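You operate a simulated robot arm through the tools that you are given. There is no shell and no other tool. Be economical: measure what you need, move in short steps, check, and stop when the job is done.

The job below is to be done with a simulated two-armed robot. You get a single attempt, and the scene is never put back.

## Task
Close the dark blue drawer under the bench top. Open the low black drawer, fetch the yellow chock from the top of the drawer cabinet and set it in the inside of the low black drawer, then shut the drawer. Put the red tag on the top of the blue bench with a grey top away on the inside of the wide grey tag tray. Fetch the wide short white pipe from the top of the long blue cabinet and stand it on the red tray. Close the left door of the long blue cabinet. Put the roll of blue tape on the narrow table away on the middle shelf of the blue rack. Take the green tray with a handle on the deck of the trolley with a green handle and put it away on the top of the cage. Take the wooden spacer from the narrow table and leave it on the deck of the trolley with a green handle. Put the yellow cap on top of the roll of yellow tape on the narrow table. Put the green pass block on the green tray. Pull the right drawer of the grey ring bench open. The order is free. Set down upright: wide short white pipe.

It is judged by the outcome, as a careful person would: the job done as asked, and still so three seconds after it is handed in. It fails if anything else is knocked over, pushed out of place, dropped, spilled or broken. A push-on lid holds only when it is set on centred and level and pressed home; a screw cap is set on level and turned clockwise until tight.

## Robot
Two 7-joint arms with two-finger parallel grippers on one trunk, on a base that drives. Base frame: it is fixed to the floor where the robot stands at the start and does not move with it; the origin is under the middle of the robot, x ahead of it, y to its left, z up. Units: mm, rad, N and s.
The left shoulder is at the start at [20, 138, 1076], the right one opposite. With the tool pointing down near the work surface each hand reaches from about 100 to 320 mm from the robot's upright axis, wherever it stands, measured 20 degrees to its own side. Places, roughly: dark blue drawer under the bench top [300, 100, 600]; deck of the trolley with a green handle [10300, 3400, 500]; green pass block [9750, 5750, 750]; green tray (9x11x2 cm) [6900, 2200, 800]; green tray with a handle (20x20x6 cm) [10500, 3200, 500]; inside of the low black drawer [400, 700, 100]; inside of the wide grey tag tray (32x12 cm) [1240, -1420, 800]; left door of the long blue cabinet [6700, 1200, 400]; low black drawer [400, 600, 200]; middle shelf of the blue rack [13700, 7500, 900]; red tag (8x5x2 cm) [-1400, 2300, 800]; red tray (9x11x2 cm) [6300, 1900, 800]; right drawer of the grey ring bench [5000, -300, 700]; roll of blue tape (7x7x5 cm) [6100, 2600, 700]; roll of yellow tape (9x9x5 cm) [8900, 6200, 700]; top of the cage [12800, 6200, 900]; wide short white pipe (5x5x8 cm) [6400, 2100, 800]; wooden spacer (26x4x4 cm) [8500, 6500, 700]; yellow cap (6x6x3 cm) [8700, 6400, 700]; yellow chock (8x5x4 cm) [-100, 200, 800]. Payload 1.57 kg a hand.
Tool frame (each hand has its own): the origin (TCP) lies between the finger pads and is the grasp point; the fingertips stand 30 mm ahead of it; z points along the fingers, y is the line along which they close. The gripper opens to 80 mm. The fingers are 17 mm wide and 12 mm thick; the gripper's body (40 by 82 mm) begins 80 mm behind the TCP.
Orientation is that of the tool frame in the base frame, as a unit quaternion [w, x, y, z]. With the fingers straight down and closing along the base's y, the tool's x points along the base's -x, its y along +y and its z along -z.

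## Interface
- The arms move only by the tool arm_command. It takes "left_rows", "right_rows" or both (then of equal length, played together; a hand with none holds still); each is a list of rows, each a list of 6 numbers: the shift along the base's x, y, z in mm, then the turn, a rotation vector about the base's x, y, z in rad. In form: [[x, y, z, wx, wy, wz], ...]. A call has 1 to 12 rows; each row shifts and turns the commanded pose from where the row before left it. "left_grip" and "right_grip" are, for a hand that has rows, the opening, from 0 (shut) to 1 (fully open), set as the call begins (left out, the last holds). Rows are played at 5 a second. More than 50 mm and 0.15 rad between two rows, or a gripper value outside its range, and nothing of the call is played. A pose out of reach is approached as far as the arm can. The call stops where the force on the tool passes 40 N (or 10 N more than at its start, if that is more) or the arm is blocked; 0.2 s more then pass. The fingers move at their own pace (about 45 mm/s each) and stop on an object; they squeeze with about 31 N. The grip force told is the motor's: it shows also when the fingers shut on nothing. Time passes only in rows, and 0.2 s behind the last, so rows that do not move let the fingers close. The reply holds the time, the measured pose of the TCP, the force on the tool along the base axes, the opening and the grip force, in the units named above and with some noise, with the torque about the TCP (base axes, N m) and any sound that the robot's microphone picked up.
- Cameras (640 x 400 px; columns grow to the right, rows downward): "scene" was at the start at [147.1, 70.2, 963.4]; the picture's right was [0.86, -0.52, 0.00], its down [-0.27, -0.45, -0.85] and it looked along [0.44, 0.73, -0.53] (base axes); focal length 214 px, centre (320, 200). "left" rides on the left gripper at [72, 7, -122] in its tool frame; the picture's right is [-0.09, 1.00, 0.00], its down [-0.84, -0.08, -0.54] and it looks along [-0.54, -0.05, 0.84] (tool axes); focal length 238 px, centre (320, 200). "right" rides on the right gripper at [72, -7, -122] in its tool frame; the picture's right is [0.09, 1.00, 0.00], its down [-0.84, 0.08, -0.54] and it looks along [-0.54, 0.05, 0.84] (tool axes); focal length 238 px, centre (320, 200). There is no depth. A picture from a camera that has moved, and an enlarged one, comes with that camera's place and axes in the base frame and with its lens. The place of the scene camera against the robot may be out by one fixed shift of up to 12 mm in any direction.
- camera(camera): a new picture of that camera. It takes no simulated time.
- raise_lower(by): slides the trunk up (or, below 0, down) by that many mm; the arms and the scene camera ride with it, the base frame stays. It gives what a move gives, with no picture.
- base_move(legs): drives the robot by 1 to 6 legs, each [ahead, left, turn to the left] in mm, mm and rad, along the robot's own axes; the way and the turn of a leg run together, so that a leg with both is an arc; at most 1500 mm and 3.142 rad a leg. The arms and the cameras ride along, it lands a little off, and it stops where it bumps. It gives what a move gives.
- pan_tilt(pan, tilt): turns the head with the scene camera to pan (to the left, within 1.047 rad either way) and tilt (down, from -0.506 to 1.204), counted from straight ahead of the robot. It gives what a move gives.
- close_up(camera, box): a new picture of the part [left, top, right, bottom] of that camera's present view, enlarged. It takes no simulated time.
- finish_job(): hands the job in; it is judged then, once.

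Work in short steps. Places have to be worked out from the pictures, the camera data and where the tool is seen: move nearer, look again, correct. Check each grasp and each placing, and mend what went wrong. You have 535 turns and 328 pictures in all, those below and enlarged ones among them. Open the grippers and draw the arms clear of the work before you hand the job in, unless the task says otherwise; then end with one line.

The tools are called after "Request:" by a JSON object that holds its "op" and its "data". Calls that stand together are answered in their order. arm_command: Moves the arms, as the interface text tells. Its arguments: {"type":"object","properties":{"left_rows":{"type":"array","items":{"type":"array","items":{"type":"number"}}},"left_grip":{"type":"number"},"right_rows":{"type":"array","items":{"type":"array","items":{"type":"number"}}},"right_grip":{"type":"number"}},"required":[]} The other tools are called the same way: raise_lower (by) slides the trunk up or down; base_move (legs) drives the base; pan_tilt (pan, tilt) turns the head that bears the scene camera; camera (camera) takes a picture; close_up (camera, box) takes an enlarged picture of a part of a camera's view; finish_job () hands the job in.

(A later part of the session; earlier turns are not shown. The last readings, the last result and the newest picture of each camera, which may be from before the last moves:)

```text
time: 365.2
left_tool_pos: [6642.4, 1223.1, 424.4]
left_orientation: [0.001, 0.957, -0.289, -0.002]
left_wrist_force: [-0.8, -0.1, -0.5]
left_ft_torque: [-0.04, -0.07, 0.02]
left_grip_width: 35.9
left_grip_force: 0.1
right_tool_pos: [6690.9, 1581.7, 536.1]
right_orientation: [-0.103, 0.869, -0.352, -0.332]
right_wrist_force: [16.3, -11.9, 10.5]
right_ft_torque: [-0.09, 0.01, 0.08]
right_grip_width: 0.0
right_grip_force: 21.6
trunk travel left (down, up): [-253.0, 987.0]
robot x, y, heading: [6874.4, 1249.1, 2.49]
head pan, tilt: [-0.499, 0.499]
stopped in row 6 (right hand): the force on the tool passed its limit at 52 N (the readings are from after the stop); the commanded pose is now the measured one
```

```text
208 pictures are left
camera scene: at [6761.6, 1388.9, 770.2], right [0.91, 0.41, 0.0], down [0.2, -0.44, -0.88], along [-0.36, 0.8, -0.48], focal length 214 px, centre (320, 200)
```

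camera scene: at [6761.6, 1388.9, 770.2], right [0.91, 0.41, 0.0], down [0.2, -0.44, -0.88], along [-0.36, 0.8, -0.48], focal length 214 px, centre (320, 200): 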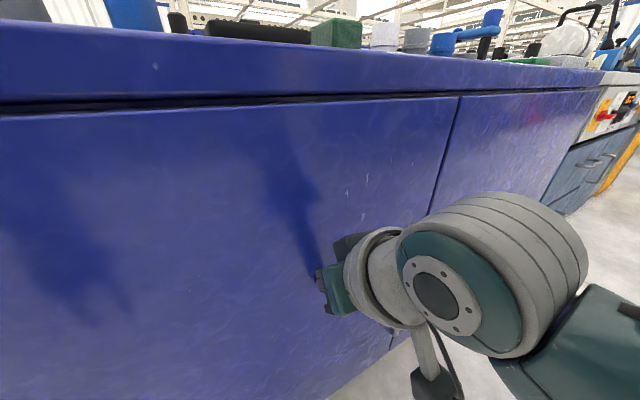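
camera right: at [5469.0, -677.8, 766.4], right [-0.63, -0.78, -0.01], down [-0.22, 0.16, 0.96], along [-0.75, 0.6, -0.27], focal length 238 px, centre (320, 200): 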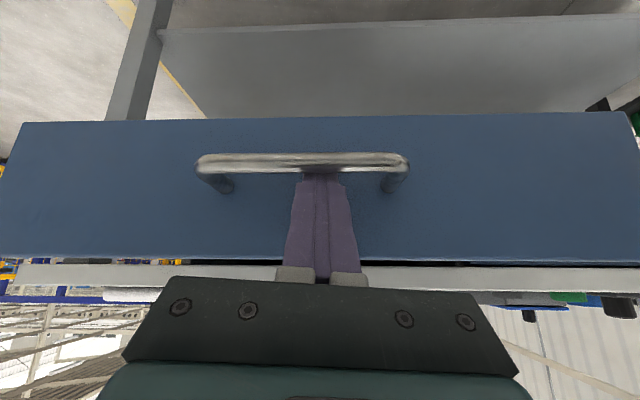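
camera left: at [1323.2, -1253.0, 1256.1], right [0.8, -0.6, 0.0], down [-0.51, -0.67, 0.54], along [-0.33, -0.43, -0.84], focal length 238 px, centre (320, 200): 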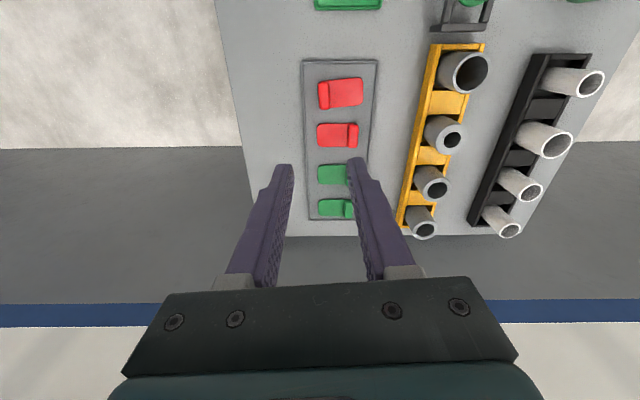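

Door is closed. Back off, raise, and look at the cabinet top for the white pipe and trays.

Request:
{"op": "arm_command", "data": {"right_rows": [[24, -18, 0, 0, 0, 0], [24, -18, 0, 0, 0, 0], [24, -18, 0, 0, 0, 0]]}}

Request:
{"op": "base_move", "data": {"legs": [[-250, 0, 0]]}}

Request:
{"op": "raise_lower", "data": {"by": 400}}

Request:
{"op": "raise_lower", "data": {"by": 250}}

Request:
{"op": "base_move", "data": {"legs": [[0, -300, 0]]}}

Request:
{"op": "pan_tilt", "data": {"pan": 0.0, "tilt": 0.6}}

Request:
{"op": "camera", "data": {"camera": "scene"}}

```text
time: 366.0
left_tool_pos: [6643.5, 1224.3, 424.8]
left_orientation: [0.002, 0.958, -0.288, -0.001]
left_wrist_force: [0.2, -0.1, 0.2]
left_ft_torque: [-0.01, -0.01, 0.02]
left_grip_width: 35.9
left_grip_force: 0.0
right_tool_pos: [6763.7, 1527.6, 535.9]
right_orientation: [-0.104, 0.869, -0.352, -0.332]
right_wrist_force: [0.6, -0.1, -0.1]
right_ft_torque: [-0.01, 0.03, -0.02]
right_grip_width: 0.0
right_grip_force: 21.4
trunk travel left (down, up): [-253.0, 987.0]
robot x, y, heading: [6877.2, 1252.0, 2.492]
head pan, tilt: [-0.499, 0.499]
```

```text
time: 367.9
left_tool_pos: [6845.0, 1070.0, 425.5]
left_orientation: [0.001, 0.957, -0.29, -0.003]
left_wrist_force: [0.1, -0.6, -0.2]
left_ft_torque: [-0.03, 0.04, 0.0]
left_grip_width: 36.0
left_grip_force: 0.0
right_tool_pos: [6966.3, 1371.9, 536.6]
right_orientation: [-0.105, 0.868, -0.353, -0.332]
right_wrist_force: [-0.3, -0.6, -0.5]
right_ft_torque: [-0.01, 0.02, 0.0]
right_grip_width: 0.2
right_grip_force: 21.3
trunk travel left (down, up): [-253.0, 987.0]
robot x, y, heading: [7079.9, 1101.7, 2.488]
head pan, tilt: [-0.499, 0.499]
```

```text
time: 371.7
left_tool_pos: [6845.3, 1069.2, 823.9]
left_orientation: [0.001, 0.957, -0.29, -0.003]
left_wrist_force: [0.0, 0.2, 0.6]
left_ft_torque: [-0.01, 0.02, -0.02]
left_grip_width: 36.3
left_grip_force: 0.1
right_tool_pos: [6966.4, 1371.8, 937.0]
right_orientation: [-0.104, 0.869, -0.352, -0.333]
right_wrist_force: [0.5, 0.5, -0.6]
right_ft_torque: [0.0, 0.0, 0.01]
right_grip_width: 0.1
right_grip_force: 21.9
trunk travel left (down, up): [-653.0, 587.0]
robot x, y, heading: [7080.1, 1095.1, 2.49]
head pan, tilt: [-0.499, 0.499]
```

```text
time: 374.3
left_tool_pos: [6846.0, 1070.5, 1074.8]
left_orientation: [0.001, 0.957, -0.29, -0.002]
left_wrist_force: [0.5, -0.7, -0.7]
left_ft_torque: [0.01, 0.01, -0.02]
left_grip_width: 35.5
left_grip_force: 0.1
right_tool_pos: [6966.2, 1372.3, 1186.2]
right_orientation: [-0.104, 0.869, -0.352, -0.333]
right_wrist_force: [0.3, 0.3, 0.8]
right_ft_torque: [0.01, -0.02, -0.01]
right_grip_width: 0.2
right_grip_force: 21.5
trunk travel left (down, up): [-903.0, 337.0]
robot x, y, heading: [7078.6, 1099.5, 2.488]
head pan, tilt: [-0.499, 0.499]
```

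```text
time: 376.3
left_tool_pos: [7025.0, 1303.9, 1074.1]
left_orientation: [0.002, 0.956, -0.292, -0.002]
left_wrist_force: [0.2, 0.2, 0.5]
left_ft_torque: [-0.03, -0.02, -0.04]
left_grip_width: 35.9
left_grip_force: 0.1
right_tool_pos: [7147.2, 1605.0, 1186.0]
right_orientation: [-0.104, 0.868, -0.354, -0.334]
right_wrist_force: [0.3, 0.0, -0.4]
right_ft_torque: [0.02, 0.01, 0.01]
right_grip_width: 0.0
right_grip_force: 21.6
trunk travel left (down, up): [-903.0, 337.0]
robot x, y, heading: [7258.5, 1331.5, 2.483]
head pan, tilt: [-0.499, 0.499]
```

```text
time: 377.3
left_tool_pos: [7025.4, 1304.6, 1074.4]
left_orientation: [0.0, 0.957, -0.292, -0.002]
left_wrist_force: [-0.7, -0.7, -0.9]
left_ft_torque: [0.03, 0.02, -0.02]
left_grip_width: 36.0
left_grip_force: 0.1
right_tool_pos: [7147.1, 1606.6, 1186.1]
right_orientation: [-0.105, 0.868, -0.354, -0.333]
right_wrist_force: [-0.2, 0.1, -0.6]
right_ft_torque: [0.02, -0.02, -0.01]
right_grip_width: 0.0
right_grip_force: 21.2
trunk travel left (down, up): [-903.0, 337.0]
robot x, y, heading: [7259.8, 1328.7, 2.485]
head pan, tilt: [0.0, 0.6]
```

```text
207 pictures are left
camera scene: at [7111.0, 1439.6, 1411.3], right [0.61, 0.79, 0.0], down [0.45, -0.34, -0.83], along [-0.65, 0.5, -0.56], focal length 214 px, centre (320, 200)
```

scene: 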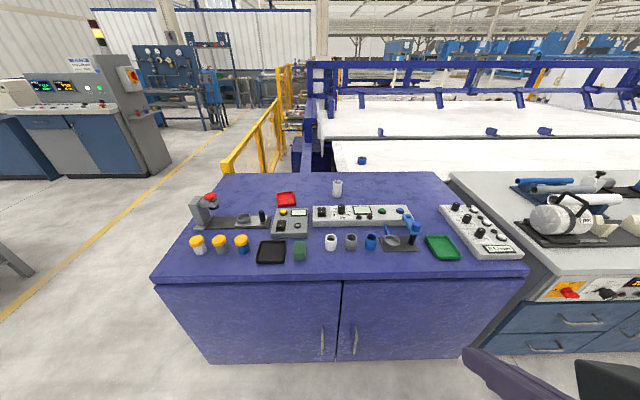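

All visible: pipe at back [6402,2099], red tray [6279,1857], green tray [6947,2155]. Zoom for detail.

Request:
{"op": "close_up", "data": {"camera": "scene", "box": [180, 165, 480, 285]}}

```text
2.13 times, centred on (330, 225) of scene
camera zoom: at [7111.0, 1439.6, 1411.3], right [0.61, 0.79, 0.0], down [0.45, -0.34, -0.83], along [-0.65, 0.5, -0.56], focal length 458 px, centre (299, 147)
```

zoom: 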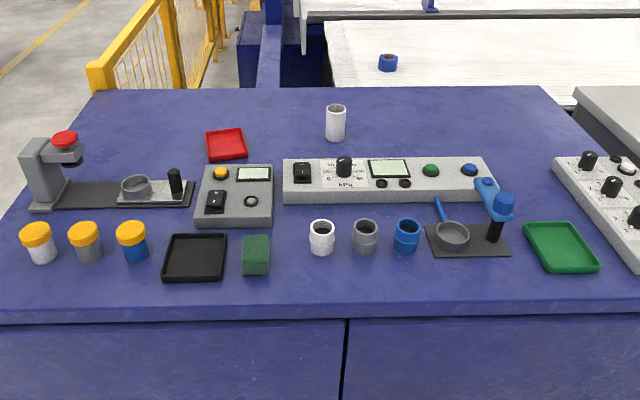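

Before reaching in, learn how my own base/trunk looks: tilt the left hand backward and take a picture.

Request:
{"op": "arm_command", "data": {"left_rows": [[0, 0, 0, -0.09, -0.118, 0], [0, 0, 0, -0.09, -0.118, 0], [0, 0, 0, -0.09, -0.118, 0], [0, 0, 0, -0.09, -0.118, 0], [0, 0, 0, -0.09, -0.118, 0]]}}

Request:
{"op": "camera", "data": {"camera": "left"}}

```text
time: 378.5
left_tool_pos: [7025.2, 1304.4, 1076.7]
left_orientation: [0.128, 0.891, -0.272, 0.339]
left_wrist_force: [0.6, -0.3, 0.0]
left_ft_torque: [0.02, 0.01, -0.01]
left_grip_width: 36.0
left_grip_force: 0.0
right_tool_pos: [7147.9, 1606.9, 1186.6]
right_orientation: [-0.105, 0.868, -0.354, -0.333]
right_wrist_force: [-0.2, 0.0, -1.1]
right_ft_torque: [-0.03, 0.02, 0.01]
right_grip_width: 0.0
right_grip_force: 21.6
trunk travel left (down, up): [-903.0, 337.0]
robot x, y, heading: [7259.5, 1327.9, 2.482]
head pan, tilt: [0.0, 0.6]
```

```text
205 pictures are left
camera left: at [6999.9, 1319.4, 1214.6], right [-0.63, -0.78, -0.02], down [-0.77, 0.62, -0.17], along [0.14, -0.09, -0.99], focal length 238 px, centre (320, 200)
```

left: 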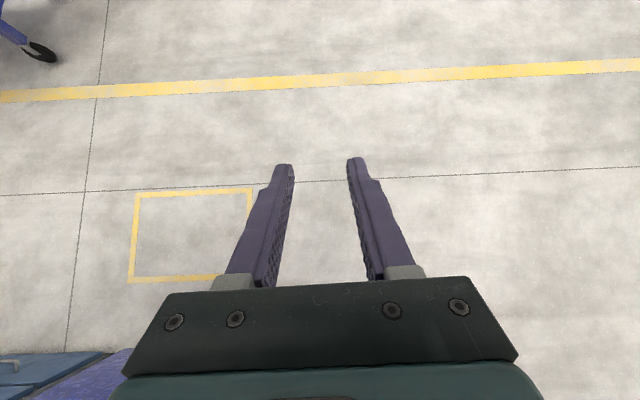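

No robot body is visible below: the base is only an axis; benches don't obstruct as long as shoulders and hands stay above. So I can drive over the cabinet. Straighten the left hand, open it, and move over the pipe.

Request:
{"op": "arm_command", "data": {"left_rows": [[0, 0, 0, 0.09, 0.118, 0], [0, 0, 0, 0.09, 0.118, 0], [0, 0, 0, 0.09, 0.118, 0], [0, 0, 0, 0.09, 0.118, 0], [0, 0, 0, 0.09, 0.118, 0]], "left_grip": 1}}

Request:
{"op": "base_move", "data": {"legs": [[0, -245, 0], [880, 0, 0]]}}

Request:
{"op": "camera", "data": {"camera": "left"}}

```text
time: 379.7
left_tool_pos: [7024.5, 1305.6, 1075.7]
left_orientation: [0.0, 0.957, -0.291, -0.003]
left_wrist_force: [0.3, 0.5, -0.4]
left_ft_torque: [0.01, -0.02, -0.02]
left_grip_width: 80.1
left_grip_force: 0.0
right_tool_pos: [7146.8, 1607.4, 1186.5]
right_orientation: [-0.105, 0.867, -0.354, -0.333]
right_wrist_force: [-0.4, -0.5, -0.1]
right_ft_torque: [-0.01, -0.02, -0.01]
right_grip_width: 0.3
right_grip_force: 21.2
trunk travel left (down, up): [-903.0, 337.0]
robot x, y, heading: [7259.8, 1329.9, 2.478]
head pan, tilt: [0.0, 0.6]
```

```text
time: 385.7
left_tool_pos: [6474.5, 2048.1, 1075.4]
left_orientation: [0.002, 0.954, -0.299, -0.001]
left_wrist_force: [-0.4, -0.2, 0.7]
left_ft_torque: [-0.02, 0.01, -0.01]
left_grip_width: 79.8
left_grip_force: 0.0
right_tool_pos: [6602.8, 2348.8, 1186.3]
right_orientation: [-0.108, 0.865, -0.36, -0.332]
right_wrist_force: [-0.1, -0.8, 0.5]
right_ft_torque: [-0.03, 0.0, -0.02]
right_grip_width: 0.1
right_grip_force: 21.2
trunk travel left (down, up): [-903.0, 337.0]
robot x, y, heading: [6709.3, 2071.9, 2.471]
head pan, tilt: [0.0, 0.6]
```

```text
204 pictures are left
camera left: at [6529.9, 2001.5, 1197.5], right [-0.64, -0.77, 0.0], down [-0.64, 0.54, 0.54], along [-0.42, 0.35, -0.84], focal length 238 px, centre (320, 200)
```

left: 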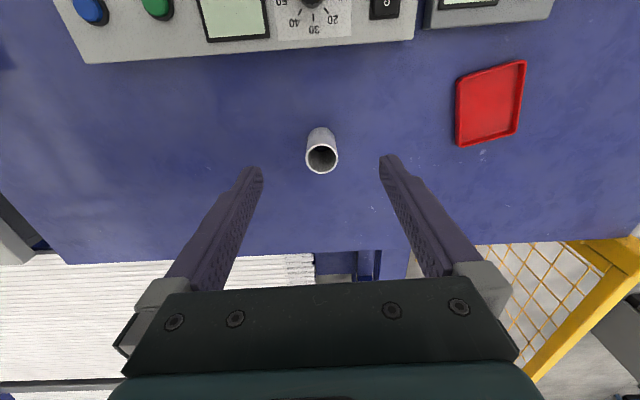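

Pipe at ≈[6430,2083], red tray ≈[6298,1846]. Move over the pipe and lower.

Request:
{"op": "arm_command", "data": {"left_rows": [[-22, 17, 0, 0, 0, 0], [-22, 17, -20, 0, 0, 0]]}}

Request:
{"op": "raise_lower", "data": {"by": -110}}

Request:
{"op": "camera", "data": {"camera": "left"}}

```text
time: 386.3
left_tool_pos: [6429.3, 2082.4, 1055.4]
left_orientation: [0.002, 0.955, -0.298, -0.002]
left_wrist_force: [0.8, 0.6, 0.1]
left_ft_torque: [0.01, 0.0, 0.0]
left_grip_width: 80.0
left_grip_force: 0.1
right_tool_pos: [6602.5, 2348.9, 1186.2]
right_orientation: [-0.107, 0.865, -0.361, -0.332]
right_wrist_force: [0.4, 1.4, 0.5]
right_ft_torque: [-0.03, 0.0, 0.01]
right_grip_width: 0.2
right_grip_force: 21.2
trunk travel left (down, up): [-903.0, 337.0]
robot x, y, heading: [6711.0, 2068.8, 2.468]
head pan, tilt: [0.0, 0.6]
```

```text
time: 387.8
left_tool_pos: [6430.0, 2083.2, 945.6]
left_orientation: [0.001, 0.954, -0.3, -0.002]
left_wrist_force: [-1.1, 0.9, 1.2]
left_ft_torque: [-0.02, 0.01, 0.01]
left_grip_width: 80.0
left_grip_force: 0.1
right_tool_pos: [6601.7, 2348.1, 1076.0]
right_orientation: [-0.108, 0.865, -0.361, -0.332]
right_wrist_force: [0.0, -0.4, 0.0]
right_ft_torque: [-0.04, 0.01, -0.03]
right_grip_width: 0.3
right_grip_force: 21.0
trunk travel left (down, up): [-793.0, 447.0]
robot x, y, heading: [6705.6, 2070.1, 2.469]
head pan, tilt: [0.0, 0.6]
```

```text
203 pictures are left
camera left: at [6485.4, 2036.0, 1067.5], right [-0.64, -0.77, 0.0], down [-0.64, 0.54, 0.54], along [-0.42, 0.35, -0.84], focal length 238 px, centre (320, 200)
```

left: 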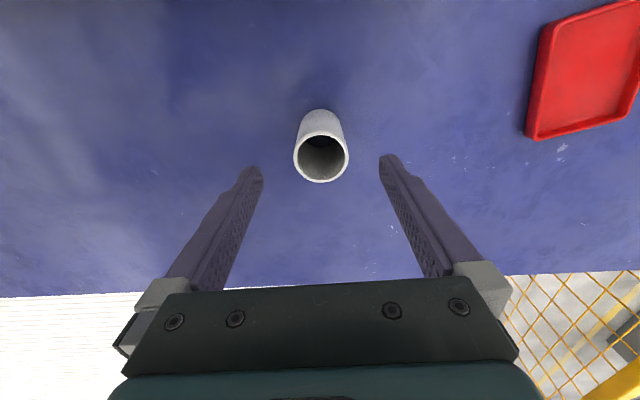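

Centred. Descend to grasp mid-height.

Request:
{"op": "arm_command", "data": {"left_rows": [[-2, 1, -40, 0, 0, 0], [0, 0, -35, 0, 0, 0], [0, 0, -15, 0, 0, 0]]}}

Request:
{"op": "arm_command", "data": {"left_rows": [[0, 0, 0, 0, 0, 0], [0, 0, 0, 0, 0, 0], [0, 0, 0, 0, 0, 0], [0, 0, 0, 0, 0, 0]], "left_grip": 0}}

Request:
{"op": "camera", "data": {"camera": "left"}}

```text
time: 388.6
left_tool_pos: [6427.9, 2084.2, 854.1]
left_orientation: [0.001, 0.955, -0.298, -0.002]
left_wrist_force: [0.1, -0.2, -1.0]
left_ft_torque: [0.02, -0.03, 0.03]
left_grip_width: 79.8
left_grip_force: 0.0
right_tool_pos: [6602.4, 2347.7, 1076.5]
right_orientation: [-0.107, 0.865, -0.36, -0.332]
right_wrist_force: [-0.1, 0.8, 1.4]
right_ft_torque: [-0.01, 0.0, -0.03]
right_grip_width: 0.0
right_grip_force: 20.8
trunk travel left (down, up): [-793.0, 447.0]
robot x, y, heading: [6711.0, 2074.3, 2.466]
head pan, tilt: [0.0, 0.6]
```

```text
time: 389.6
left_tool_pos: [6428.1, 2085.0, 854.3]
left_orientation: [0.002, 0.954, -0.299, -0.002]
left_wrist_force: [-0.3, -0.3, 0.5]
left_ft_torque: [0.0, 0.02, -0.03]
left_grip_width: 45.4
left_grip_force: 31.3
right_tool_pos: [6602.5, 2350.0, 1075.1]
right_orientation: [-0.106, 0.865, -0.36, -0.332]
right_wrist_force: [0.6, -0.6, 0.3]
right_ft_torque: [0.02, -0.01, 0.02]
right_grip_width: 0.0
right_grip_force: 21.6
trunk travel left (down, up): [-793.0, 447.0]
robot x, y, heading: [6712.7, 2070.2, 2.465]
head pan, tilt: [0.0, 0.6]
```

```text
202 pictures are left
camera left: at [6483.7, 2037.4, 976.2], right [-0.64, -0.77, 0.0], down [-0.64, 0.54, 0.54], along [-0.42, 0.35, -0.84], focal length 238 px, centre (320, 200)
```

left: 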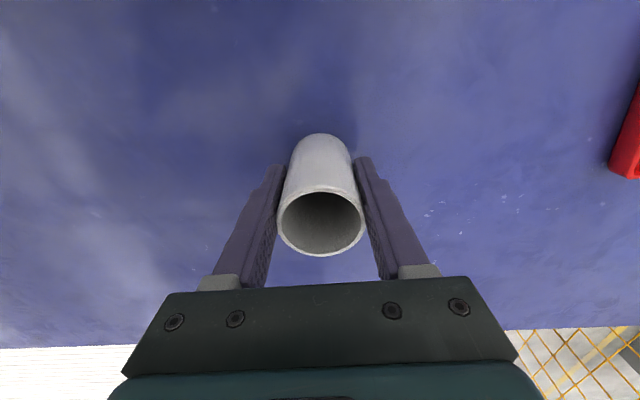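

Gripped. Lift and carry left to the red tray.

Request:
{"op": "arm_command", "data": {"left_rows": [[0, 0, 10, 0, 0, 0], [0, 0, 30, 0, 0, 0], [0, 0, 40, 0, 0, 0]]}}

Request:
{"op": "base_move", "data": {"legs": [[-70, 230, 0]]}}

Request:
{"op": "camera", "data": {"camera": "left"}}

```text
time: 390.4
left_tool_pos: [6428.6, 2084.6, 935.6]
left_orientation: [0.002, 0.955, -0.298, -0.001]
left_wrist_force: [0.6, 0.2, -0.2]
left_ft_torque: [-0.03, 0.02, 0.01]
left_grip_width: 45.3
left_grip_force: 30.4
right_tool_pos: [6602.7, 2349.1, 1076.0]
right_orientation: [-0.107, 0.865, -0.36, -0.332]
right_wrist_force: [-0.5, 0.5, 0.2]
right_ft_torque: [0.01, 0.02, 0.0]
right_grip_width: 0.0
right_grip_force: 21.4
trunk travel left (down, up): [-793.0, 447.0]
robot x, y, heading: [6712.4, 2068.4, 2.469]
head pan, tilt: [0.0, 0.6]
```

```text
time: 392.2
left_tool_pos: [6338.8, 1857.4, 934.8]
left_orientation: [0.001, 0.954, -0.299, -0.002]
left_wrist_force: [0.9, -0.4, -1.0]
left_ft_torque: [-0.01, 0.02, -0.03]
left_grip_width: 45.5
left_grip_force: 31.1
right_tool_pos: [6514.8, 2122.4, 1075.4]
right_orientation: [-0.106, 0.865, -0.361, -0.331]
right_wrist_force: [-0.1, 0.3, 0.3]
right_ft_torque: [0.03, -0.03, -0.02]
right_grip_width: 0.2
right_grip_force: 21.9
trunk travel left (down, up): [-793.0, 447.0]
robot x, y, heading: [6620.3, 1845.6, 2.469]
head pan, tilt: [0.0, 0.6]
```

```text
201 pictures are left
camera left: at [6395.3, 1810.7, 1057.3], right [-0.64, -0.76, 0.0], down [-0.64, 0.54, 0.54], along [-0.42, 0.35, -0.84], focal length 238 px, centre (320, 200)
```

left: 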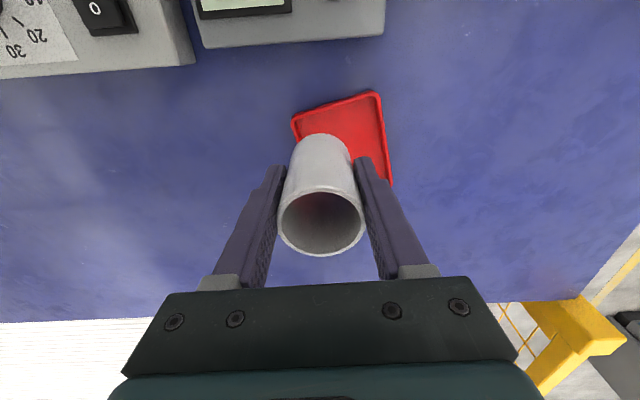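

Tray centre ≈[6301,1855]. Move over it and lower.

Request:
{"op": "arm_command", "data": {"left_rows": [[-19, -1, 0, 0, 0, 0], [-19, -1, 0, 0, 0, 0], [0, 0, -25, 0, 0, 0], [0, 0, -25, 0, 0, 0]]}}

Request:
{"op": "camera", "data": {"camera": "left"}}

Request:
{"op": "pan_tilt", "data": {"pan": 0.4, "tilt": 1.0}}

Request:
{"op": "camera", "data": {"camera": "scene"}}

```text
time: 393.2
left_tool_pos: [6302.7, 1855.8, 885.9]
left_orientation: [0.001, 0.954, -0.301, -0.002]
left_wrist_force: [-0.9, -0.4, -0.2]
left_ft_torque: [-0.02, -0.03, 0.03]
left_grip_width: 45.5
left_grip_force: 30.8
right_tool_pos: [6514.1, 2121.4, 1076.6]
right_orientation: [-0.107, 0.865, -0.361, -0.333]
right_wrist_force: [-0.7, 0.4, 0.1]
right_ft_torque: [0.03, 0.01, -0.01]
right_grip_width: 0.1
right_grip_force: 21.2
trunk travel left (down, up): [-793.0, 447.0]
robot x, y, heading: [6623.0, 1847.4, 2.469]
head pan, tilt: [0.0, 0.6]
```

```text
200 pictures are left
camera left: at [6357.9, 1808.8, 1007.1], right [-0.64, -0.76, 0.0], down [-0.64, 0.54, 0.54], along [-0.42, 0.35, -0.84], focal length 238 px, centre (320, 200)
```

left: 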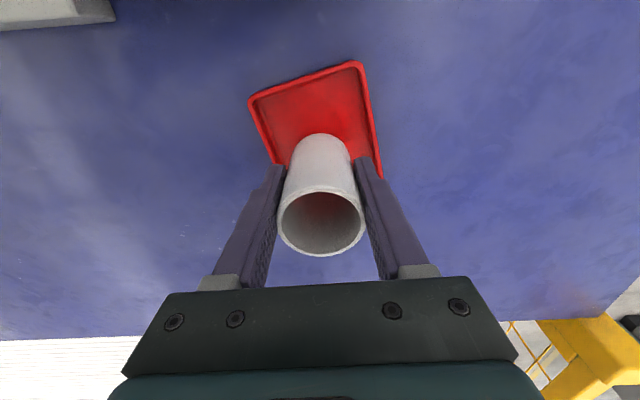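

```text
time: 394.0
left_tool_pos: [6302.4, 1855.2, 885.2]
left_orientation: [0.002, 0.954, -0.3, -0.001]
left_wrist_force: [0.2, -0.8, -0.7]
left_ft_torque: [0.0, -0.03, 0.05]
left_grip_width: 45.3
left_grip_force: 30.9
right_tool_pos: [6514.4, 2122.3, 1077.0]
right_orientation: [-0.107, 0.865, -0.361, -0.332]
right_wrist_force: [-0.2, -0.4, 0.6]
right_ft_torque: [-0.03, 0.0, 0.02]
right_grip_width: 0.0
right_grip_force: 21.8
trunk travel left (down, up): [-793.0, 447.0]
robot x, y, heading: [6620.0, 1846.4, 2.467]
head pan, tilt: [0.4, 1.0]
```

```text
199 pictures are left
camera scene: at [6477.0, 1919.4, 1269.3], right [0.27, 0.96, 0.0], down [0.81, -0.23, -0.54], along [-0.52, 0.15, -0.84], focal length 214 px, centre (320, 200)
```

scene: 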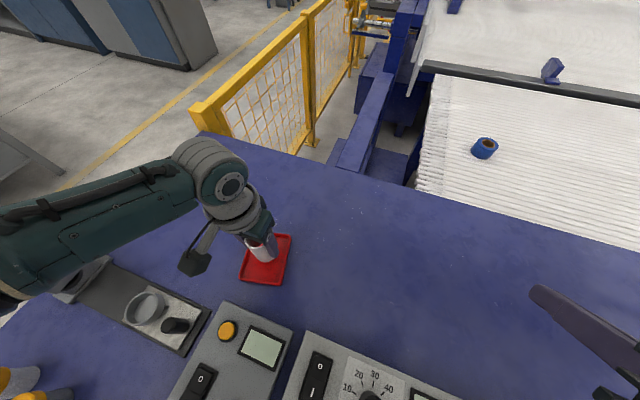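

Aligned with tray centre. Lower to contact and release.

Request:
{"op": "arm_command", "data": {"left_rows": [[0, 0, -12, 0, 0, 0], [0, 0, -8, 0, 0, 0], [0, 0, -5, 0, 0, 0], [0, 0, -4, 0, 0, 0], [0, 0, -4, 0, 0, 0]]}}

```text
time: 395.2
left_tool_pos: [6299.3, 1857.5, 853.1]
left_orientation: [0.001, 0.954, -0.299, -0.004]
left_wrist_force: [3.4, -1.8, 26.7]
left_ft_torque: [0.16, 0.06, -0.02]
left_grip_width: 45.8
left_grip_force: 30.9
right_tool_pos: [6513.2, 2122.7, 1076.8]
right_orientation: [-0.107, 0.865, -0.361, -0.332]
right_wrist_force: [0.5, 0.1, -0.4]
right_ft_torque: [-0.01, 0.02, 0.02]
right_grip_width: 0.0
right_grip_force: 21.1
trunk travel left (down, up): [-793.0, 447.0]
robot x, y, heading: [6621.4, 1846.6, 2.467]
head pan, tilt: [0.4, 1.0]
```

Request:
{"op": "arm_command", "data": {"left_rows": [[0, 0, 2, 0, 0, 0], [0, 0, 0, 0, 0, 0], [0, 0, 0, 0, 0, 0], [0, 0, 0, 0, 0, 0]], "left_grip": 1}}

Request:
{"op": "arm_command", "data": {"left_rows": [[0, 0, 30, 0, 0, 0], [0, 0, 40, 0, 0, 0], [0, 0, 45, 0, 0, 0]]}}

Request:
{"op": "camera", "data": {"camera": "left"}}

```text
time: 396.2
left_tool_pos: [6302.9, 1855.8, 854.6]
left_orientation: [0.001, 0.954, -0.299, -0.002]
left_wrist_force: [-0.2, 0.4, -0.4]
left_ft_torque: [0.01, 0.0, 0.0]
left_grip_width: 80.0
left_grip_force: 0.0
right_tool_pos: [6513.6, 2123.5, 1076.2]
right_orientation: [-0.107, 0.865, -0.361, -0.333]
right_wrist_force: [0.5, -0.2, -0.4]
right_ft_torque: [0.02, 0.01, -0.03]
right_grip_width: 0.0
right_grip_force: 21.4
trunk travel left (down, up): [-793.0, 447.0]
robot x, y, heading: [6620.5, 1846.0, 2.467]
head pan, tilt: [0.4, 1.0]
```

```text
time: 397.0
left_tool_pos: [6302.6, 1854.2, 969.1]
left_orientation: [0.001, 0.954, -0.3, -0.001]
left_wrist_force: [0.3, 0.1, 0.3]
left_ft_torque: [0.0, -0.03, 0.0]
left_grip_width: 80.0
left_grip_force: 0.0
right_tool_pos: [6515.2, 2121.7, 1076.1]
right_orientation: [-0.107, 0.865, -0.361, -0.332]
right_wrist_force: [0.6, 0.6, -0.3]
right_ft_torque: [-0.01, 0.0, 0.01]
right_grip_width: 0.3
right_grip_force: 21.2
trunk travel left (down, up): [-793.0, 447.0]
robot x, y, heading: [6622.0, 1841.1, 2.463]
head pan, tilt: [0.4, 1.0]
```

```text
198 pictures are left
camera left: at [6358.7, 1807.6, 1091.4], right [-0.64, -0.76, 0.0], down [-0.64, 0.54, 0.54], along [-0.42, 0.35, -0.84], focal length 238 px, centre (320, 200)
```

left: 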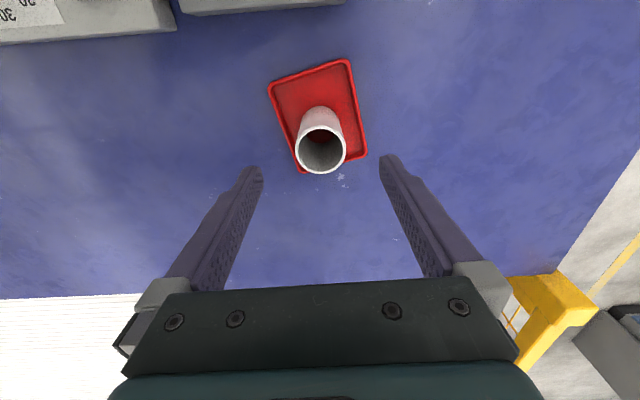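

Pipe stands on the red tray. Next the blue tape on the belt-like narrow table, about [6087,2645]. Raise, straighten the right hand, and approach.

Request:
{"op": "raise_lower", "data": {"by": 150}}

Request:
{"op": "arm_command", "data": {"right_rows": [[0, 0, -10, -0.088, -0.11, 0], [0, 0, -10, -0.088, -0.11, 0], [0, 0, -10, -0.088, -0.11, 0], [0, 0, -10, -0.088, -0.11, 0], [0, 0, -10, -0.08, -0.1, 0]], "right_grip": 1}}

Request:
{"op": "base_move", "data": {"legs": [[0, -480, 0], [480, 0, 0]]}}

Request:
{"op": "camera", "data": {"camera": "left"}}

Request:
{"op": "pan_tilt", "data": {"pan": 0.2, "tilt": 0.6}}

Request:
{"op": "camera", "data": {"camera": "scene"}}

```text
time: 398.8
left_tool_pos: [6302.3, 1854.6, 1118.6]
left_orientation: [0.001, 0.954, -0.299, -0.001]
left_wrist_force: [0.0, -1.3, 0.1]
left_ft_torque: [0.03, 0.01, -0.02]
left_grip_width: 80.0
left_grip_force: 0.0
right_tool_pos: [6514.0, 2121.7, 1227.0]
right_orientation: [-0.107, 0.865, -0.361, -0.332]
right_wrist_force: [0.4, -0.3, 0.6]
right_ft_torque: [0.04, 0.03, -0.02]
right_grip_width: 0.1
right_grip_force: 21.4
trunk travel left (down, up): [-943.0, 297.0]
robot x, y, heading: [6623.9, 1847.9, 2.468]
head pan, tilt: [0.4, 1.0]
```

```text
time: 400.0
left_tool_pos: [6302.9, 1855.2, 1118.8]
left_orientation: [0.001, 0.954, -0.3, -0.003]
left_wrist_force: [0.1, -0.8, -0.1]
left_ft_torque: [0.04, -0.02, -0.01]
left_grip_width: 79.7
left_grip_force: 0.0
right_tool_pos: [6513.5, 2122.6, 1175.1]
right_orientation: [-0.013, 0.924, -0.382, -0.006]
right_wrist_force: [0.1, 0.2, 0.4]
right_ft_torque: [0.0, -0.01, 0.03]
right_grip_width: 79.9
right_grip_force: 0.0
trunk travel left (down, up): [-943.0, 297.0]
robot x, y, heading: [6620.2, 1846.2, 2.468]
head pan, tilt: [0.4, 1.0]
```

```text
time: 405.3
left_tool_pos: [6230.2, 2524.4, 1117.7]
left_orientation: [0.001, 0.954, -0.298, -0.002]
left_wrist_force: [-0.2, 0.5, 0.0]
left_ft_torque: [0.0, 0.01, 0.05]
left_grip_width: 80.1
left_grip_force: 0.0
right_tool_pos: [6438.8, 2792.5, 1175.1]
right_orientation: [-0.013, 0.925, -0.38, -0.007]
right_wrist_force: [-0.1, 0.0, -0.8]
right_ft_torque: [0.0, -0.03, 0.02]
right_grip_width: 80.0
right_grip_force: 0.0
trunk travel left (down, up): [-943.0, 297.0]
robot x, y, heading: [6546.7, 2514.9, 2.47]
head pan, tilt: [0.4, 1.0]
```

```text
197 pictures are left
camera left: at [6285.5, 2477.0, 1240.9], right [-0.64, -0.77, 0.0], down [-0.64, 0.54, 0.54], along [-0.42, 0.35, -0.84], focal length 238 px, centre (320, 200)
```

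left: 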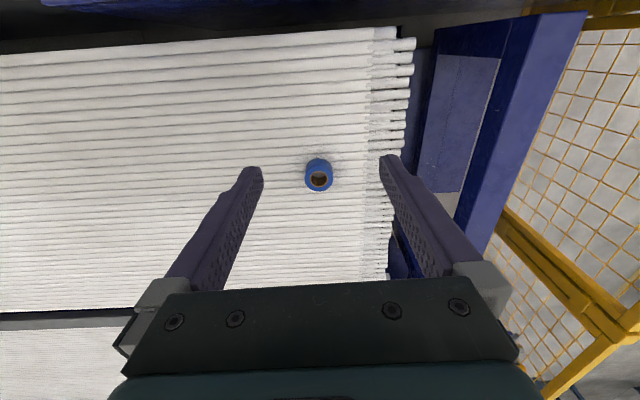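

```text
time: 406.1
left_tool_pos: [6230.3, 2523.5, 1119.3]
left_orientation: [0.001, 0.955, -0.298, -0.001]
left_wrist_force: [-0.4, 0.0, 0.1]
left_ft_torque: [0.0, 0.03, -0.03]
left_grip_width: 80.1
left_grip_force: 0.0
right_tool_pos: [6438.8, 2792.2, 1175.9]
right_orientation: [-0.013, 0.925, -0.38, -0.007]
right_wrist_force: [-0.4, 0.1, 0.3]
right_ft_torque: [0.03, 0.01, -0.01]
right_grip_width: 80.0
right_grip_force: 0.0
trunk travel left (down, up): [-943.0, 297.0]
robot x, y, heading: [6548.7, 2512.6, 2.473]
head pan, tilt: [0.201, 0.6]
```

```text
196 pictures are left
camera scene: at [6391.7, 2610.3, 1451.2], right [0.45, 0.89, 0.0], down [0.5, -0.26, -0.82], along [-0.74, 0.37, -0.57], focal length 214 px, centre (320, 200)
```

scene: 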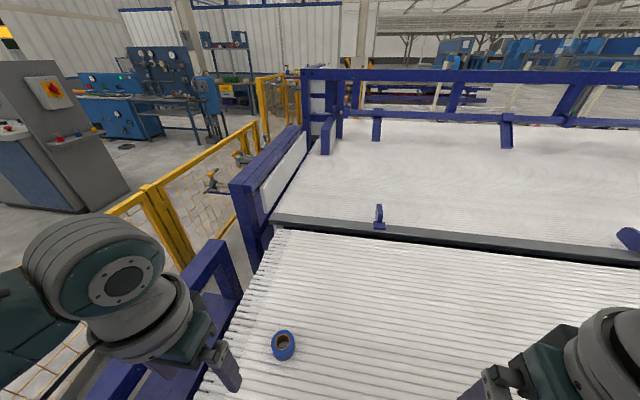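

Tape at ≈[6082,2646]. Drive forward 190 and lower.

Request:
{"op": "base_move", "data": {"legs": [[190, -4, 0]]}}

Request:
{"op": "raise_lower", "data": {"by": -230}}

Request:
{"op": "camera", "data": {"camera": "left"}}

```text
time: 407.7
left_tool_pos: [6086.0, 2644.4, 1118.4]
left_orientation: [0.001, 0.954, -0.299, -0.001]
left_wrist_force: [-0.5, -0.3, -0.4]
left_ft_torque: [-0.02, -0.01, 0.02]
left_grip_width: 80.2
left_grip_force: 0.0
right_tool_pos: [6295.4, 2911.9, 1175.3]
right_orientation: [-0.013, 0.925, -0.381, -0.007]
right_wrist_force: [-0.7, -0.1, 0.6]
right_ft_torque: [-0.01, 0.02, -0.01]
right_grip_width: 80.1
right_grip_force: 0.1
trunk travel left (down, up): [-943.0, 297.0]
robot x, y, heading: [6402.6, 2636.5, 2.471]
head pan, tilt: [0.201, 0.6]
```

```text
time: 410.1
left_tool_pos: [6084.8, 2644.7, 888.7]
left_orientation: [0.001, 0.954, -0.299, -0.002]
left_wrist_force: [-0.1, -0.4, 0.1]
left_ft_torque: [-0.01, 0.02, -0.01]
left_grip_width: 79.8
left_grip_force: 0.0
right_tool_pos: [6296.2, 2911.7, 945.5]
right_orientation: [-0.013, 0.924, -0.382, -0.007]
right_wrist_force: [-0.1, -0.3, 0.3]
right_ft_torque: [-0.01, 0.01, 0.01]
right_grip_width: 80.1
right_grip_force: 0.1
trunk travel left (down, up): [-713.0, 527.0]
robot x, y, heading: [6402.7, 2636.8, 2.47]
head pan, tilt: [0.201, 0.6]
```

```text
195 pictures are left
camera left: at [6141.1, 2597.3, 1010.9], right [-0.64, -0.76, 0.0], down [-0.64, 0.54, 0.54], along [-0.42, 0.35, -0.84], focal length 238 px, centre (320, 200)
```

left: 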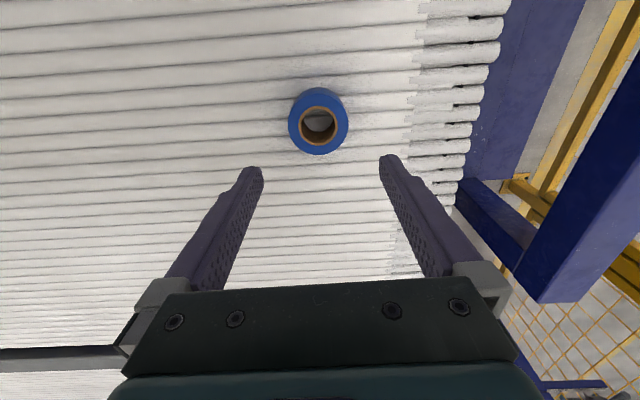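

Top of tape z≈744, centre [6083.5,2644.6]; aligned. Descend to just above it.

Request:
{"op": "arm_command", "data": {"left_rows": [[0, 0, -40, 0, 0, 0], [0, 0, -40, 0, 0, 0], [0, 0, -25, 0, 0, 0]]}}

Request:
{"op": "camera", "data": {"camera": "left"}}

```text
time: 410.9
left_tool_pos: [6086.6, 2642.8, 784.2]
left_orientation: [0.001, 0.954, -0.299, -0.001]
left_wrist_force: [0.7, -0.2, -0.6]
left_ft_torque: [-0.03, 0.02, 0.02]
left_grip_width: 80.3
left_grip_force: 0.1
right_tool_pos: [6295.1, 2912.2, 946.9]
right_orientation: [-0.013, 0.925, -0.381, -0.007]
right_wrist_force: [0.4, -0.3, 0.6]
right_ft_torque: [0.02, 0.02, -0.03]
right_grip_width: 80.1
right_grip_force: 0.0
trunk travel left (down, up): [-713.0, 527.0]
robot x, y, heading: [6402.4, 2635.2, 2.467]
head pan, tilt: [0.201, 0.6]
```

```text
194 pictures are left
camera left: at [6141.5, 2596.9, 906.3], right [-0.64, -0.76, 0.0], down [-0.64, 0.54, 0.54], along [-0.42, 0.35, -0.84], focal length 238 px, centre (320, 200)
```

left: 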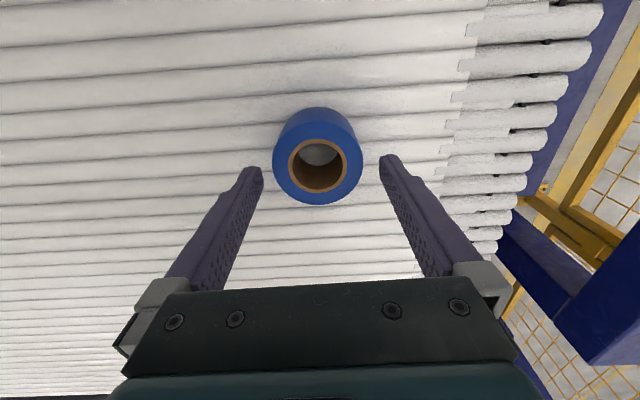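

Centred. Descend and grip.

Request:
{"op": "arm_command", "data": {"left_rows": [[1, -1, -25, 0, 0, 0], [1, -1, -20, 0, 0, 0], [0, 0, -7, 0, 0, 0]]}}

Request:
{"op": "arm_command", "data": {"left_rows": [[0, 0, 0, 0, 0, 0], [0, 0, 0, 0, 0, 0], [0, 0, 0, 0, 0, 0]], "left_grip": 0}}

Request:
{"op": "arm_command", "data": {"left_rows": [[0, 0, 20, 0, 0, 0], [0, 0, 40, 0, 0, 0], [0, 0, 40, 0, 0, 0]]}}

Request:
{"op": "camera", "data": {"camera": "left"}}

```text
time: 411.7
left_tool_pos: [6089.6, 2642.0, 731.9]
left_orientation: [0.001, 0.954, -0.299, 0.0]
left_wrist_force: [0.1, -0.2, -0.7]
left_ft_torque: [-0.01, -0.01, 0.0]
left_grip_width: 80.1
left_grip_force: 0.1
right_tool_pos: [6295.8, 2911.5, 946.0]
right_orientation: [-0.012, 0.925, -0.381, -0.007]
right_wrist_force: [-0.3, 0.5, 0.3]
right_ft_torque: [0.04, -0.01, -0.02]
right_grip_width: 79.9
right_grip_force: 0.1
trunk travel left (down, up): [-713.0, 527.0]
robot x, y, heading: [6401.8, 2636.2, 2.47]
head pan, tilt: [0.201, 0.6]
```

```text
time: 412.5
left_tool_pos: [6087.3, 2642.6, 733.0]
left_orientation: [0.001, 0.954, -0.299, -0.002]
left_wrist_force: [-0.7, 0.5, 0.0]
left_ft_torque: [0.06, -0.02, -0.02]
left_grip_width: 66.3
left_grip_force: 31.0
right_tool_pos: [6297.3, 2912.1, 945.4]
right_orientation: [-0.013, 0.924, -0.381, -0.007]
right_wrist_force: [-0.2, 0.0, 0.4]
right_ft_torque: [0.02, -0.04, -0.01]
right_grip_width: 80.0
right_grip_force: 0.1
trunk travel left (down, up): [-713.0, 527.0]
robot x, y, heading: [6403.2, 2639.7, 2.468]
head pan, tilt: [0.201, 0.6]
```

```text
time: 413.3
left_tool_pos: [6090.1, 2643.4, 831.5]
left_orientation: [0.002, 0.954, -0.3, -0.001]
left_wrist_force: [0.5, -0.3, -1.1]
left_ft_torque: [0.0, 0.0, -0.01]
left_grip_width: 66.3
left_grip_force: 30.8
right_tool_pos: [6297.0, 2911.1, 945.3]
right_orientation: [-0.014, 0.924, -0.381, -0.006]
right_wrist_force: [-0.3, -1.1, -0.4]
right_ft_torque: [0.0, -0.02, -0.03]
right_grip_width: 80.3
right_grip_force: 0.0
trunk travel left (down, up): [-713.0, 527.0]
robot x, y, heading: [6405.1, 2635.1, 2.473]
head pan, tilt: [0.201, 0.6]
```

```text
193 pictures are left
camera left: at [6144.7, 2596.9, 953.9], right [-0.64, -0.77, 0.0], down [-0.64, 0.54, 0.54], along [-0.42, 0.35, -0.84], focal length 238 px, centre (320, 200)
```

left: 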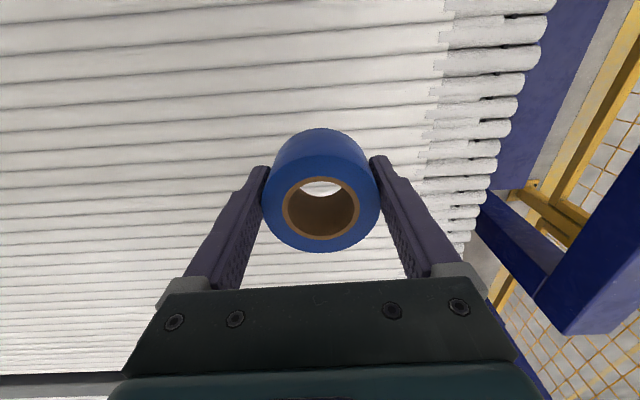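

Tape held. Raise, back out to the lane, and head along +a toward the next area.

Request:
{"op": "raise_lower", "data": {"by": 300}}

Request:
{"op": "base_move", "data": {"legs": [[-1400, 0, 0], [-100, 0, 0], [0, 0, -1.55]]}}

Request:
{"op": "pan_tilt", "data": {"pan": 0.0, "tilt": 0.35}}

Request:
{"op": "camera", "data": {"camera": "scene"}}

```text
time: 416.3
left_tool_pos: [6089.7, 2644.4, 1131.9]
left_orientation: [0.001, 0.954, -0.299, -0.001]
left_wrist_force: [-0.2, 0.2, -1.2]
left_ft_torque: [-0.02, 0.0, 0.03]
left_grip_width: 66.6
left_grip_force: 30.3
right_tool_pos: [6295.3, 2911.7, 1246.0]
right_orientation: [-0.013, 0.924, -0.381, -0.006]
right_wrist_force: [-1.0, 0.4, -1.1]
right_ft_torque: [0.01, 0.02, -0.02]
right_grip_width: 79.7
right_grip_force: 0.0
trunk travel left (down, up): [-1013.0, 227.0]
robot x, y, heading: [6398.8, 2633.6, 2.468]
head pan, tilt: [0.201, 0.6]
```

```text
time: 427.8
left_tool_pos: [7577.7, 2009.4, 1131.4]
left_orientation: [0.0, -0.48, 0.877, 0.002]
left_wrist_force: [-0.1, -0.1, -1.1]
left_ft_torque: [-0.01, 0.0, -0.01]
left_grip_width: 65.8
left_grip_force: 31.0
right_tool_pos: [7853.4, 1814.9, 1244.7]
right_orientation: [0.014, -0.402, 0.916, -0.004]
right_wrist_force: [-0.5, 0.2, 1.1]
right_ft_torque: [-0.01, 0.02, -0.02]
right_grip_width: 80.4
right_grip_force: 0.0
trunk travel left (down, up): [-1013.0, 227.0]
robot x, y, heading: [7579.9, 1697.4, 0.936]
head pan, tilt: [0.201, 0.6]
```

```text
time: 428.5
left_tool_pos: [7578.2, 2010.3, 1131.2]
left_orientation: [-0.001, -0.48, 0.877, 0.002]
left_wrist_force: [0.4, -0.7, -1.3]
left_ft_torque: [0.0, 0.01, -0.01]
left_grip_width: 66.2
left_grip_force: 30.7
right_tool_pos: [7852.9, 1814.2, 1245.8]
right_orientation: [0.015, -0.402, 0.916, -0.004]
right_wrist_force: [0.4, -0.1, -0.3]
right_ft_torque: [0.01, -0.02, -0.01]
right_grip_width: 80.0
right_grip_force: 0.0
trunk travel left (down, up): [-1013.0, 227.0]
robot x, y, heading: [7581.8, 1694.2, 0.935]
head pan, tilt: [0.0, 0.351]
```

```text
192 pictures are left
camera scene: at [7695.4, 1844.7, 1544.0], right [0.81, -0.59, 0.0], down [-0.2, -0.28, -0.94], along [0.56, 0.76, -0.34], focal length 214 px, centre (320, 200)
```

scene: 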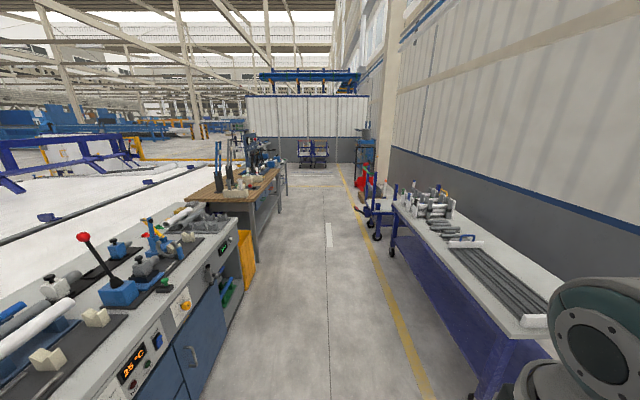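

Corridor is clear. Move slightly left and drive on ~2.6 m.

Request:
{"op": "base_move", "data": {"legs": [[0, 180, 0], [1300, 0, 0], [1300, 0, 0]]}}

Request:
{"op": "camera", "data": {"camera": "scene"}}

Request:
{"op": "pan_tilt", "data": {"pan": -0.8, "tilt": 0.45}}

Request:
{"op": "camera", "data": {"camera": "scene"}}

Request:
{"op": "pan_tilt", "data": {"pan": 0.9, "tilt": 0.4}}

Request:
{"op": "camera", "data": {"camera": "scene"}}

```text
time: 442.1
left_tool_pos: [8973.4, 4168.9, 1131.3]
left_orientation: [0.0, -0.477, 0.879, 0.002]
left_wrist_force: [-0.6, 0.5, -1.5]
left_ft_torque: [-0.01, 0.02, 0.03]
left_grip_width: 66.0
left_grip_force: 30.8
right_tool_pos: [9247.9, 3972.1, 1246.3]
right_orientation: [0.015, -0.399, 0.917, -0.004]
right_wrist_force: [-0.5, -0.1, -0.7]
right_ft_torque: [0.01, -0.04, -0.07]
right_grip_width: 80.1
right_grip_force: 0.2
trunk travel left (down, up): [-1013.0, 227.0]
robot x, y, heading: [8973.0, 3856.5, 0.926]
head pan, tilt: [0.0, 0.351]
```

```text
191 pictures are left
camera scene: at [9090.6, 4003.3, 1544.0], right [0.8, -0.6, 0.0], down [-0.21, -0.28, -0.94], along [0.56, 0.75, -0.34], focal length 214 px, centre (320, 200)
```

scene: 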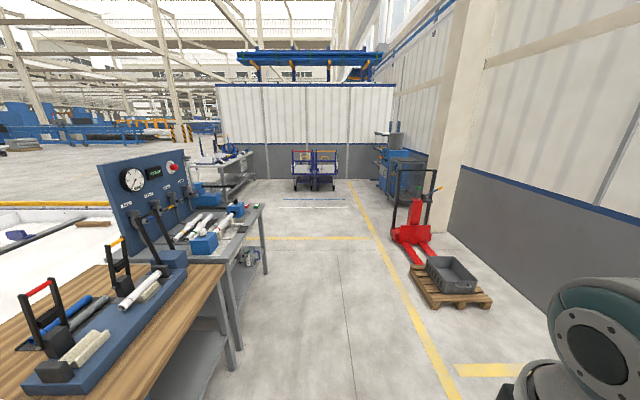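

```text
time: 443.3
left_tool_pos: [8973.8, 4169.8, 1131.2]
left_orientation: [0.0, -0.477, 0.879, 0.002]
left_wrist_force: [-0.1, 0.7, -0.9]
left_ft_torque: [-0.02, 0.02, 0.01]
left_grip_width: 65.9
left_grip_force: 30.9
right_tool_pos: [9247.9, 3972.6, 1244.8]
right_orientation: [0.015, -0.399, 0.917, -0.003]
right_wrist_force: [0.2, -0.1, -0.5]
right_ft_torque: [-0.03, -0.02, 0.0]
right_grip_width: 80.1
right_grip_force: 0.0
trunk travel left (down, up): [-1013.0, 227.0]
robot x, y, heading: [8974.9, 3852.6, 0.929]
head pan, tilt: [-0.799, 0.45]
```

```text
190 pictures are left
camera scene: at [9126.1, 3940.8, 1534.8], right [0.13, -0.99, 0.0], down [-0.43, -0.06, -0.9], along [0.89, 0.12, -0.44], focal length 214 px, centre (320, 200)
```

scene: 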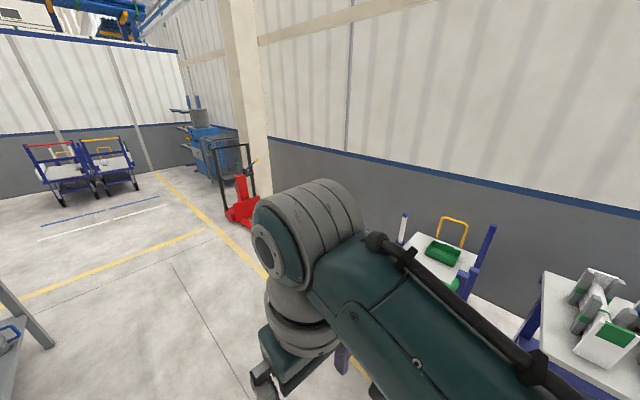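

```text
time: 445.0
left_tool_pos: [8974.5, 4170.7, 1130.3]
left_orientation: [0.0, -0.477, 0.879, 0.002]
left_wrist_force: [-0.5, 0.1, -1.9]
left_ft_torque: [-0.02, -0.01, 0.02]
left_grip_width: 65.9
left_grip_force: 30.9
right_tool_pos: [9246.6, 3971.5, 1245.8]
right_orientation: [0.014, -0.399, 0.917, -0.004]
right_wrist_force: [-0.1, 0.1, 0.1]
right_ft_torque: [-0.03, 0.01, 0.01]
right_grip_width: 80.1
right_grip_force: 0.0
trunk travel left (down, up): [-1013.0, 227.0]
robot x, y, heading: [8974.8, 3853.9, 0.929]
head pan, tilt: [0.901, 0.4]
```

```text
189 pictures are left
camera scene: at [9011.2, 4018.2, 1539.5], right [0.97, 0.26, 0.0], down [0.1, -0.38, -0.92], along [-0.24, 0.89, -0.39], focal length 214 px, centre (320, 200)
```

scene: 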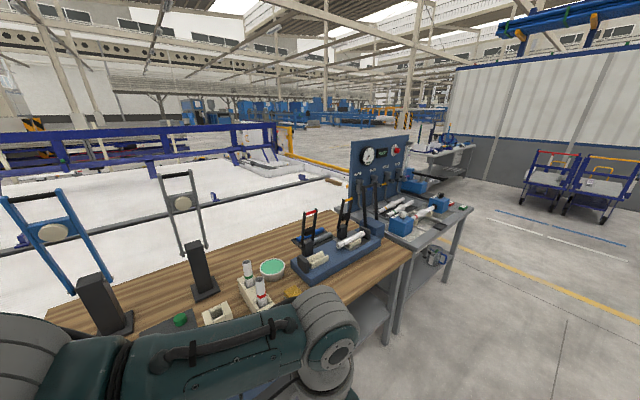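

The green tray with handle is on the trolley at right. Continue toward the far end and look left for the yellow tape, cap and spacer.

Request:
{"op": "base_move", "data": {"legs": [[1300, 0, 0]]}}

Request:
{"op": "pan_tilt", "data": {"pan": 1.0, "tilt": 0.5}}

Request:
{"op": "camera", "data": {"camera": "scene"}}

Request:
{"op": "pan_tilt", "data": {"pan": 0.2, "tilt": 0.45}}

Request:
{"op": "camera", "data": {"camera": "scene"}}

```text
time: 451.6
left_tool_pos: [9774.0, 5218.7, 1131.2]
left_orientation: [0.0, -0.47, 0.883, 0.001]
left_wrist_force: [-0.2, -0.1, -0.5]
left_ft_torque: [-0.03, 0.0, -0.01]
left_grip_width: 65.8
left_grip_force: 31.0
right_tool_pos: [10045.1, 5016.8, 1244.7]
right_orientation: [0.014, -0.391, 0.92, -0.004]
right_wrist_force: [0.5, 0.8, 0.5]
right_ft_torque: [0.0, 0.0, -0.02]
right_grip_width: 79.9
right_grip_force: 0.1
trunk travel left (down, up): [-1013.0, 227.0]
robot x, y, heading: [9770.7, 4905.0, 0.91]
head pan, tilt: [0.901, 0.4]
```

```text
time: 452.3
left_tool_pos: [9775.2, 5219.1, 1130.8]
left_orientation: [-0.001, -0.47, 0.883, 0.002]
left_wrist_force: [-0.7, -0.2, -1.3]
left_ft_torque: [0.0, 0.0, 0.03]
left_grip_width: 65.7
left_grip_force: 30.6
right_tool_pos: [10045.6, 5016.1, 1245.0]
right_orientation: [0.014, -0.391, 0.92, -0.005]
right_wrist_force: [-0.6, 0.2, 1.1]
right_ft_torque: [-0.02, -0.02, 0.0]
right_grip_width: 79.9
right_grip_force: 0.1
trunk travel left (down, up): [-1013.0, 227.0]
robot x, y, heading: [9769.6, 4906.0, 0.912]
head pan, tilt: [1.0, 0.499]
```

```text
188 pictures are left
camera scene: at [9801.4, 5062.4, 1530.4], right [0.94, 0.34, 0.0], down [0.16, -0.45, -0.88], along [-0.29, 0.83, -0.48], focal length 214 px, centre (320, 200)
```

scene: 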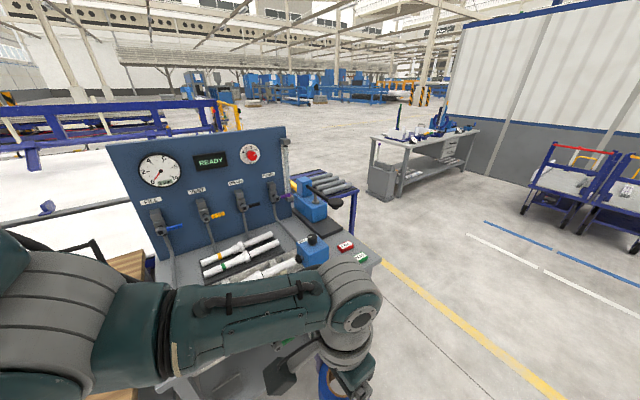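

```text
time: 453.4
left_tool_pos: [9775.1, 5218.6, 1131.7]
left_orientation: [0.0, -0.469, 0.883, 0.002]
left_wrist_force: [0.3, 0.3, -0.4]
left_ft_torque: [0.01, -0.01, 0.01]
left_grip_width: 65.8
left_grip_force: 31.6
right_tool_pos: [10045.4, 5015.8, 1244.8]
right_orientation: [0.014, -0.39, 0.921, -0.005]
right_wrist_force: [0.7, -0.1, 0.6]
right_ft_torque: [-0.01, 0.01, 0.01]
right_grip_width: 80.2
right_grip_force: 0.0
trunk travel left (down, up): [-1013.0, 227.0]
robot x, y, heading: [9770.0, 4905.2, 0.916]
head pan, tilt: [0.201, 0.45]
```

```text
187 pictures are left
camera scene: at [9872.4, 5059.2, 1534.8], right [0.9, -0.44, 0.0], down [-0.19, -0.39, -0.9], along [0.4, 0.81, -0.44], focal length 214 px, centre (320, 200)
```

scene: 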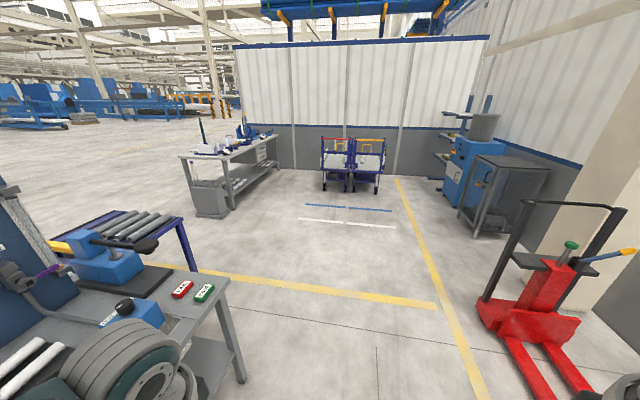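

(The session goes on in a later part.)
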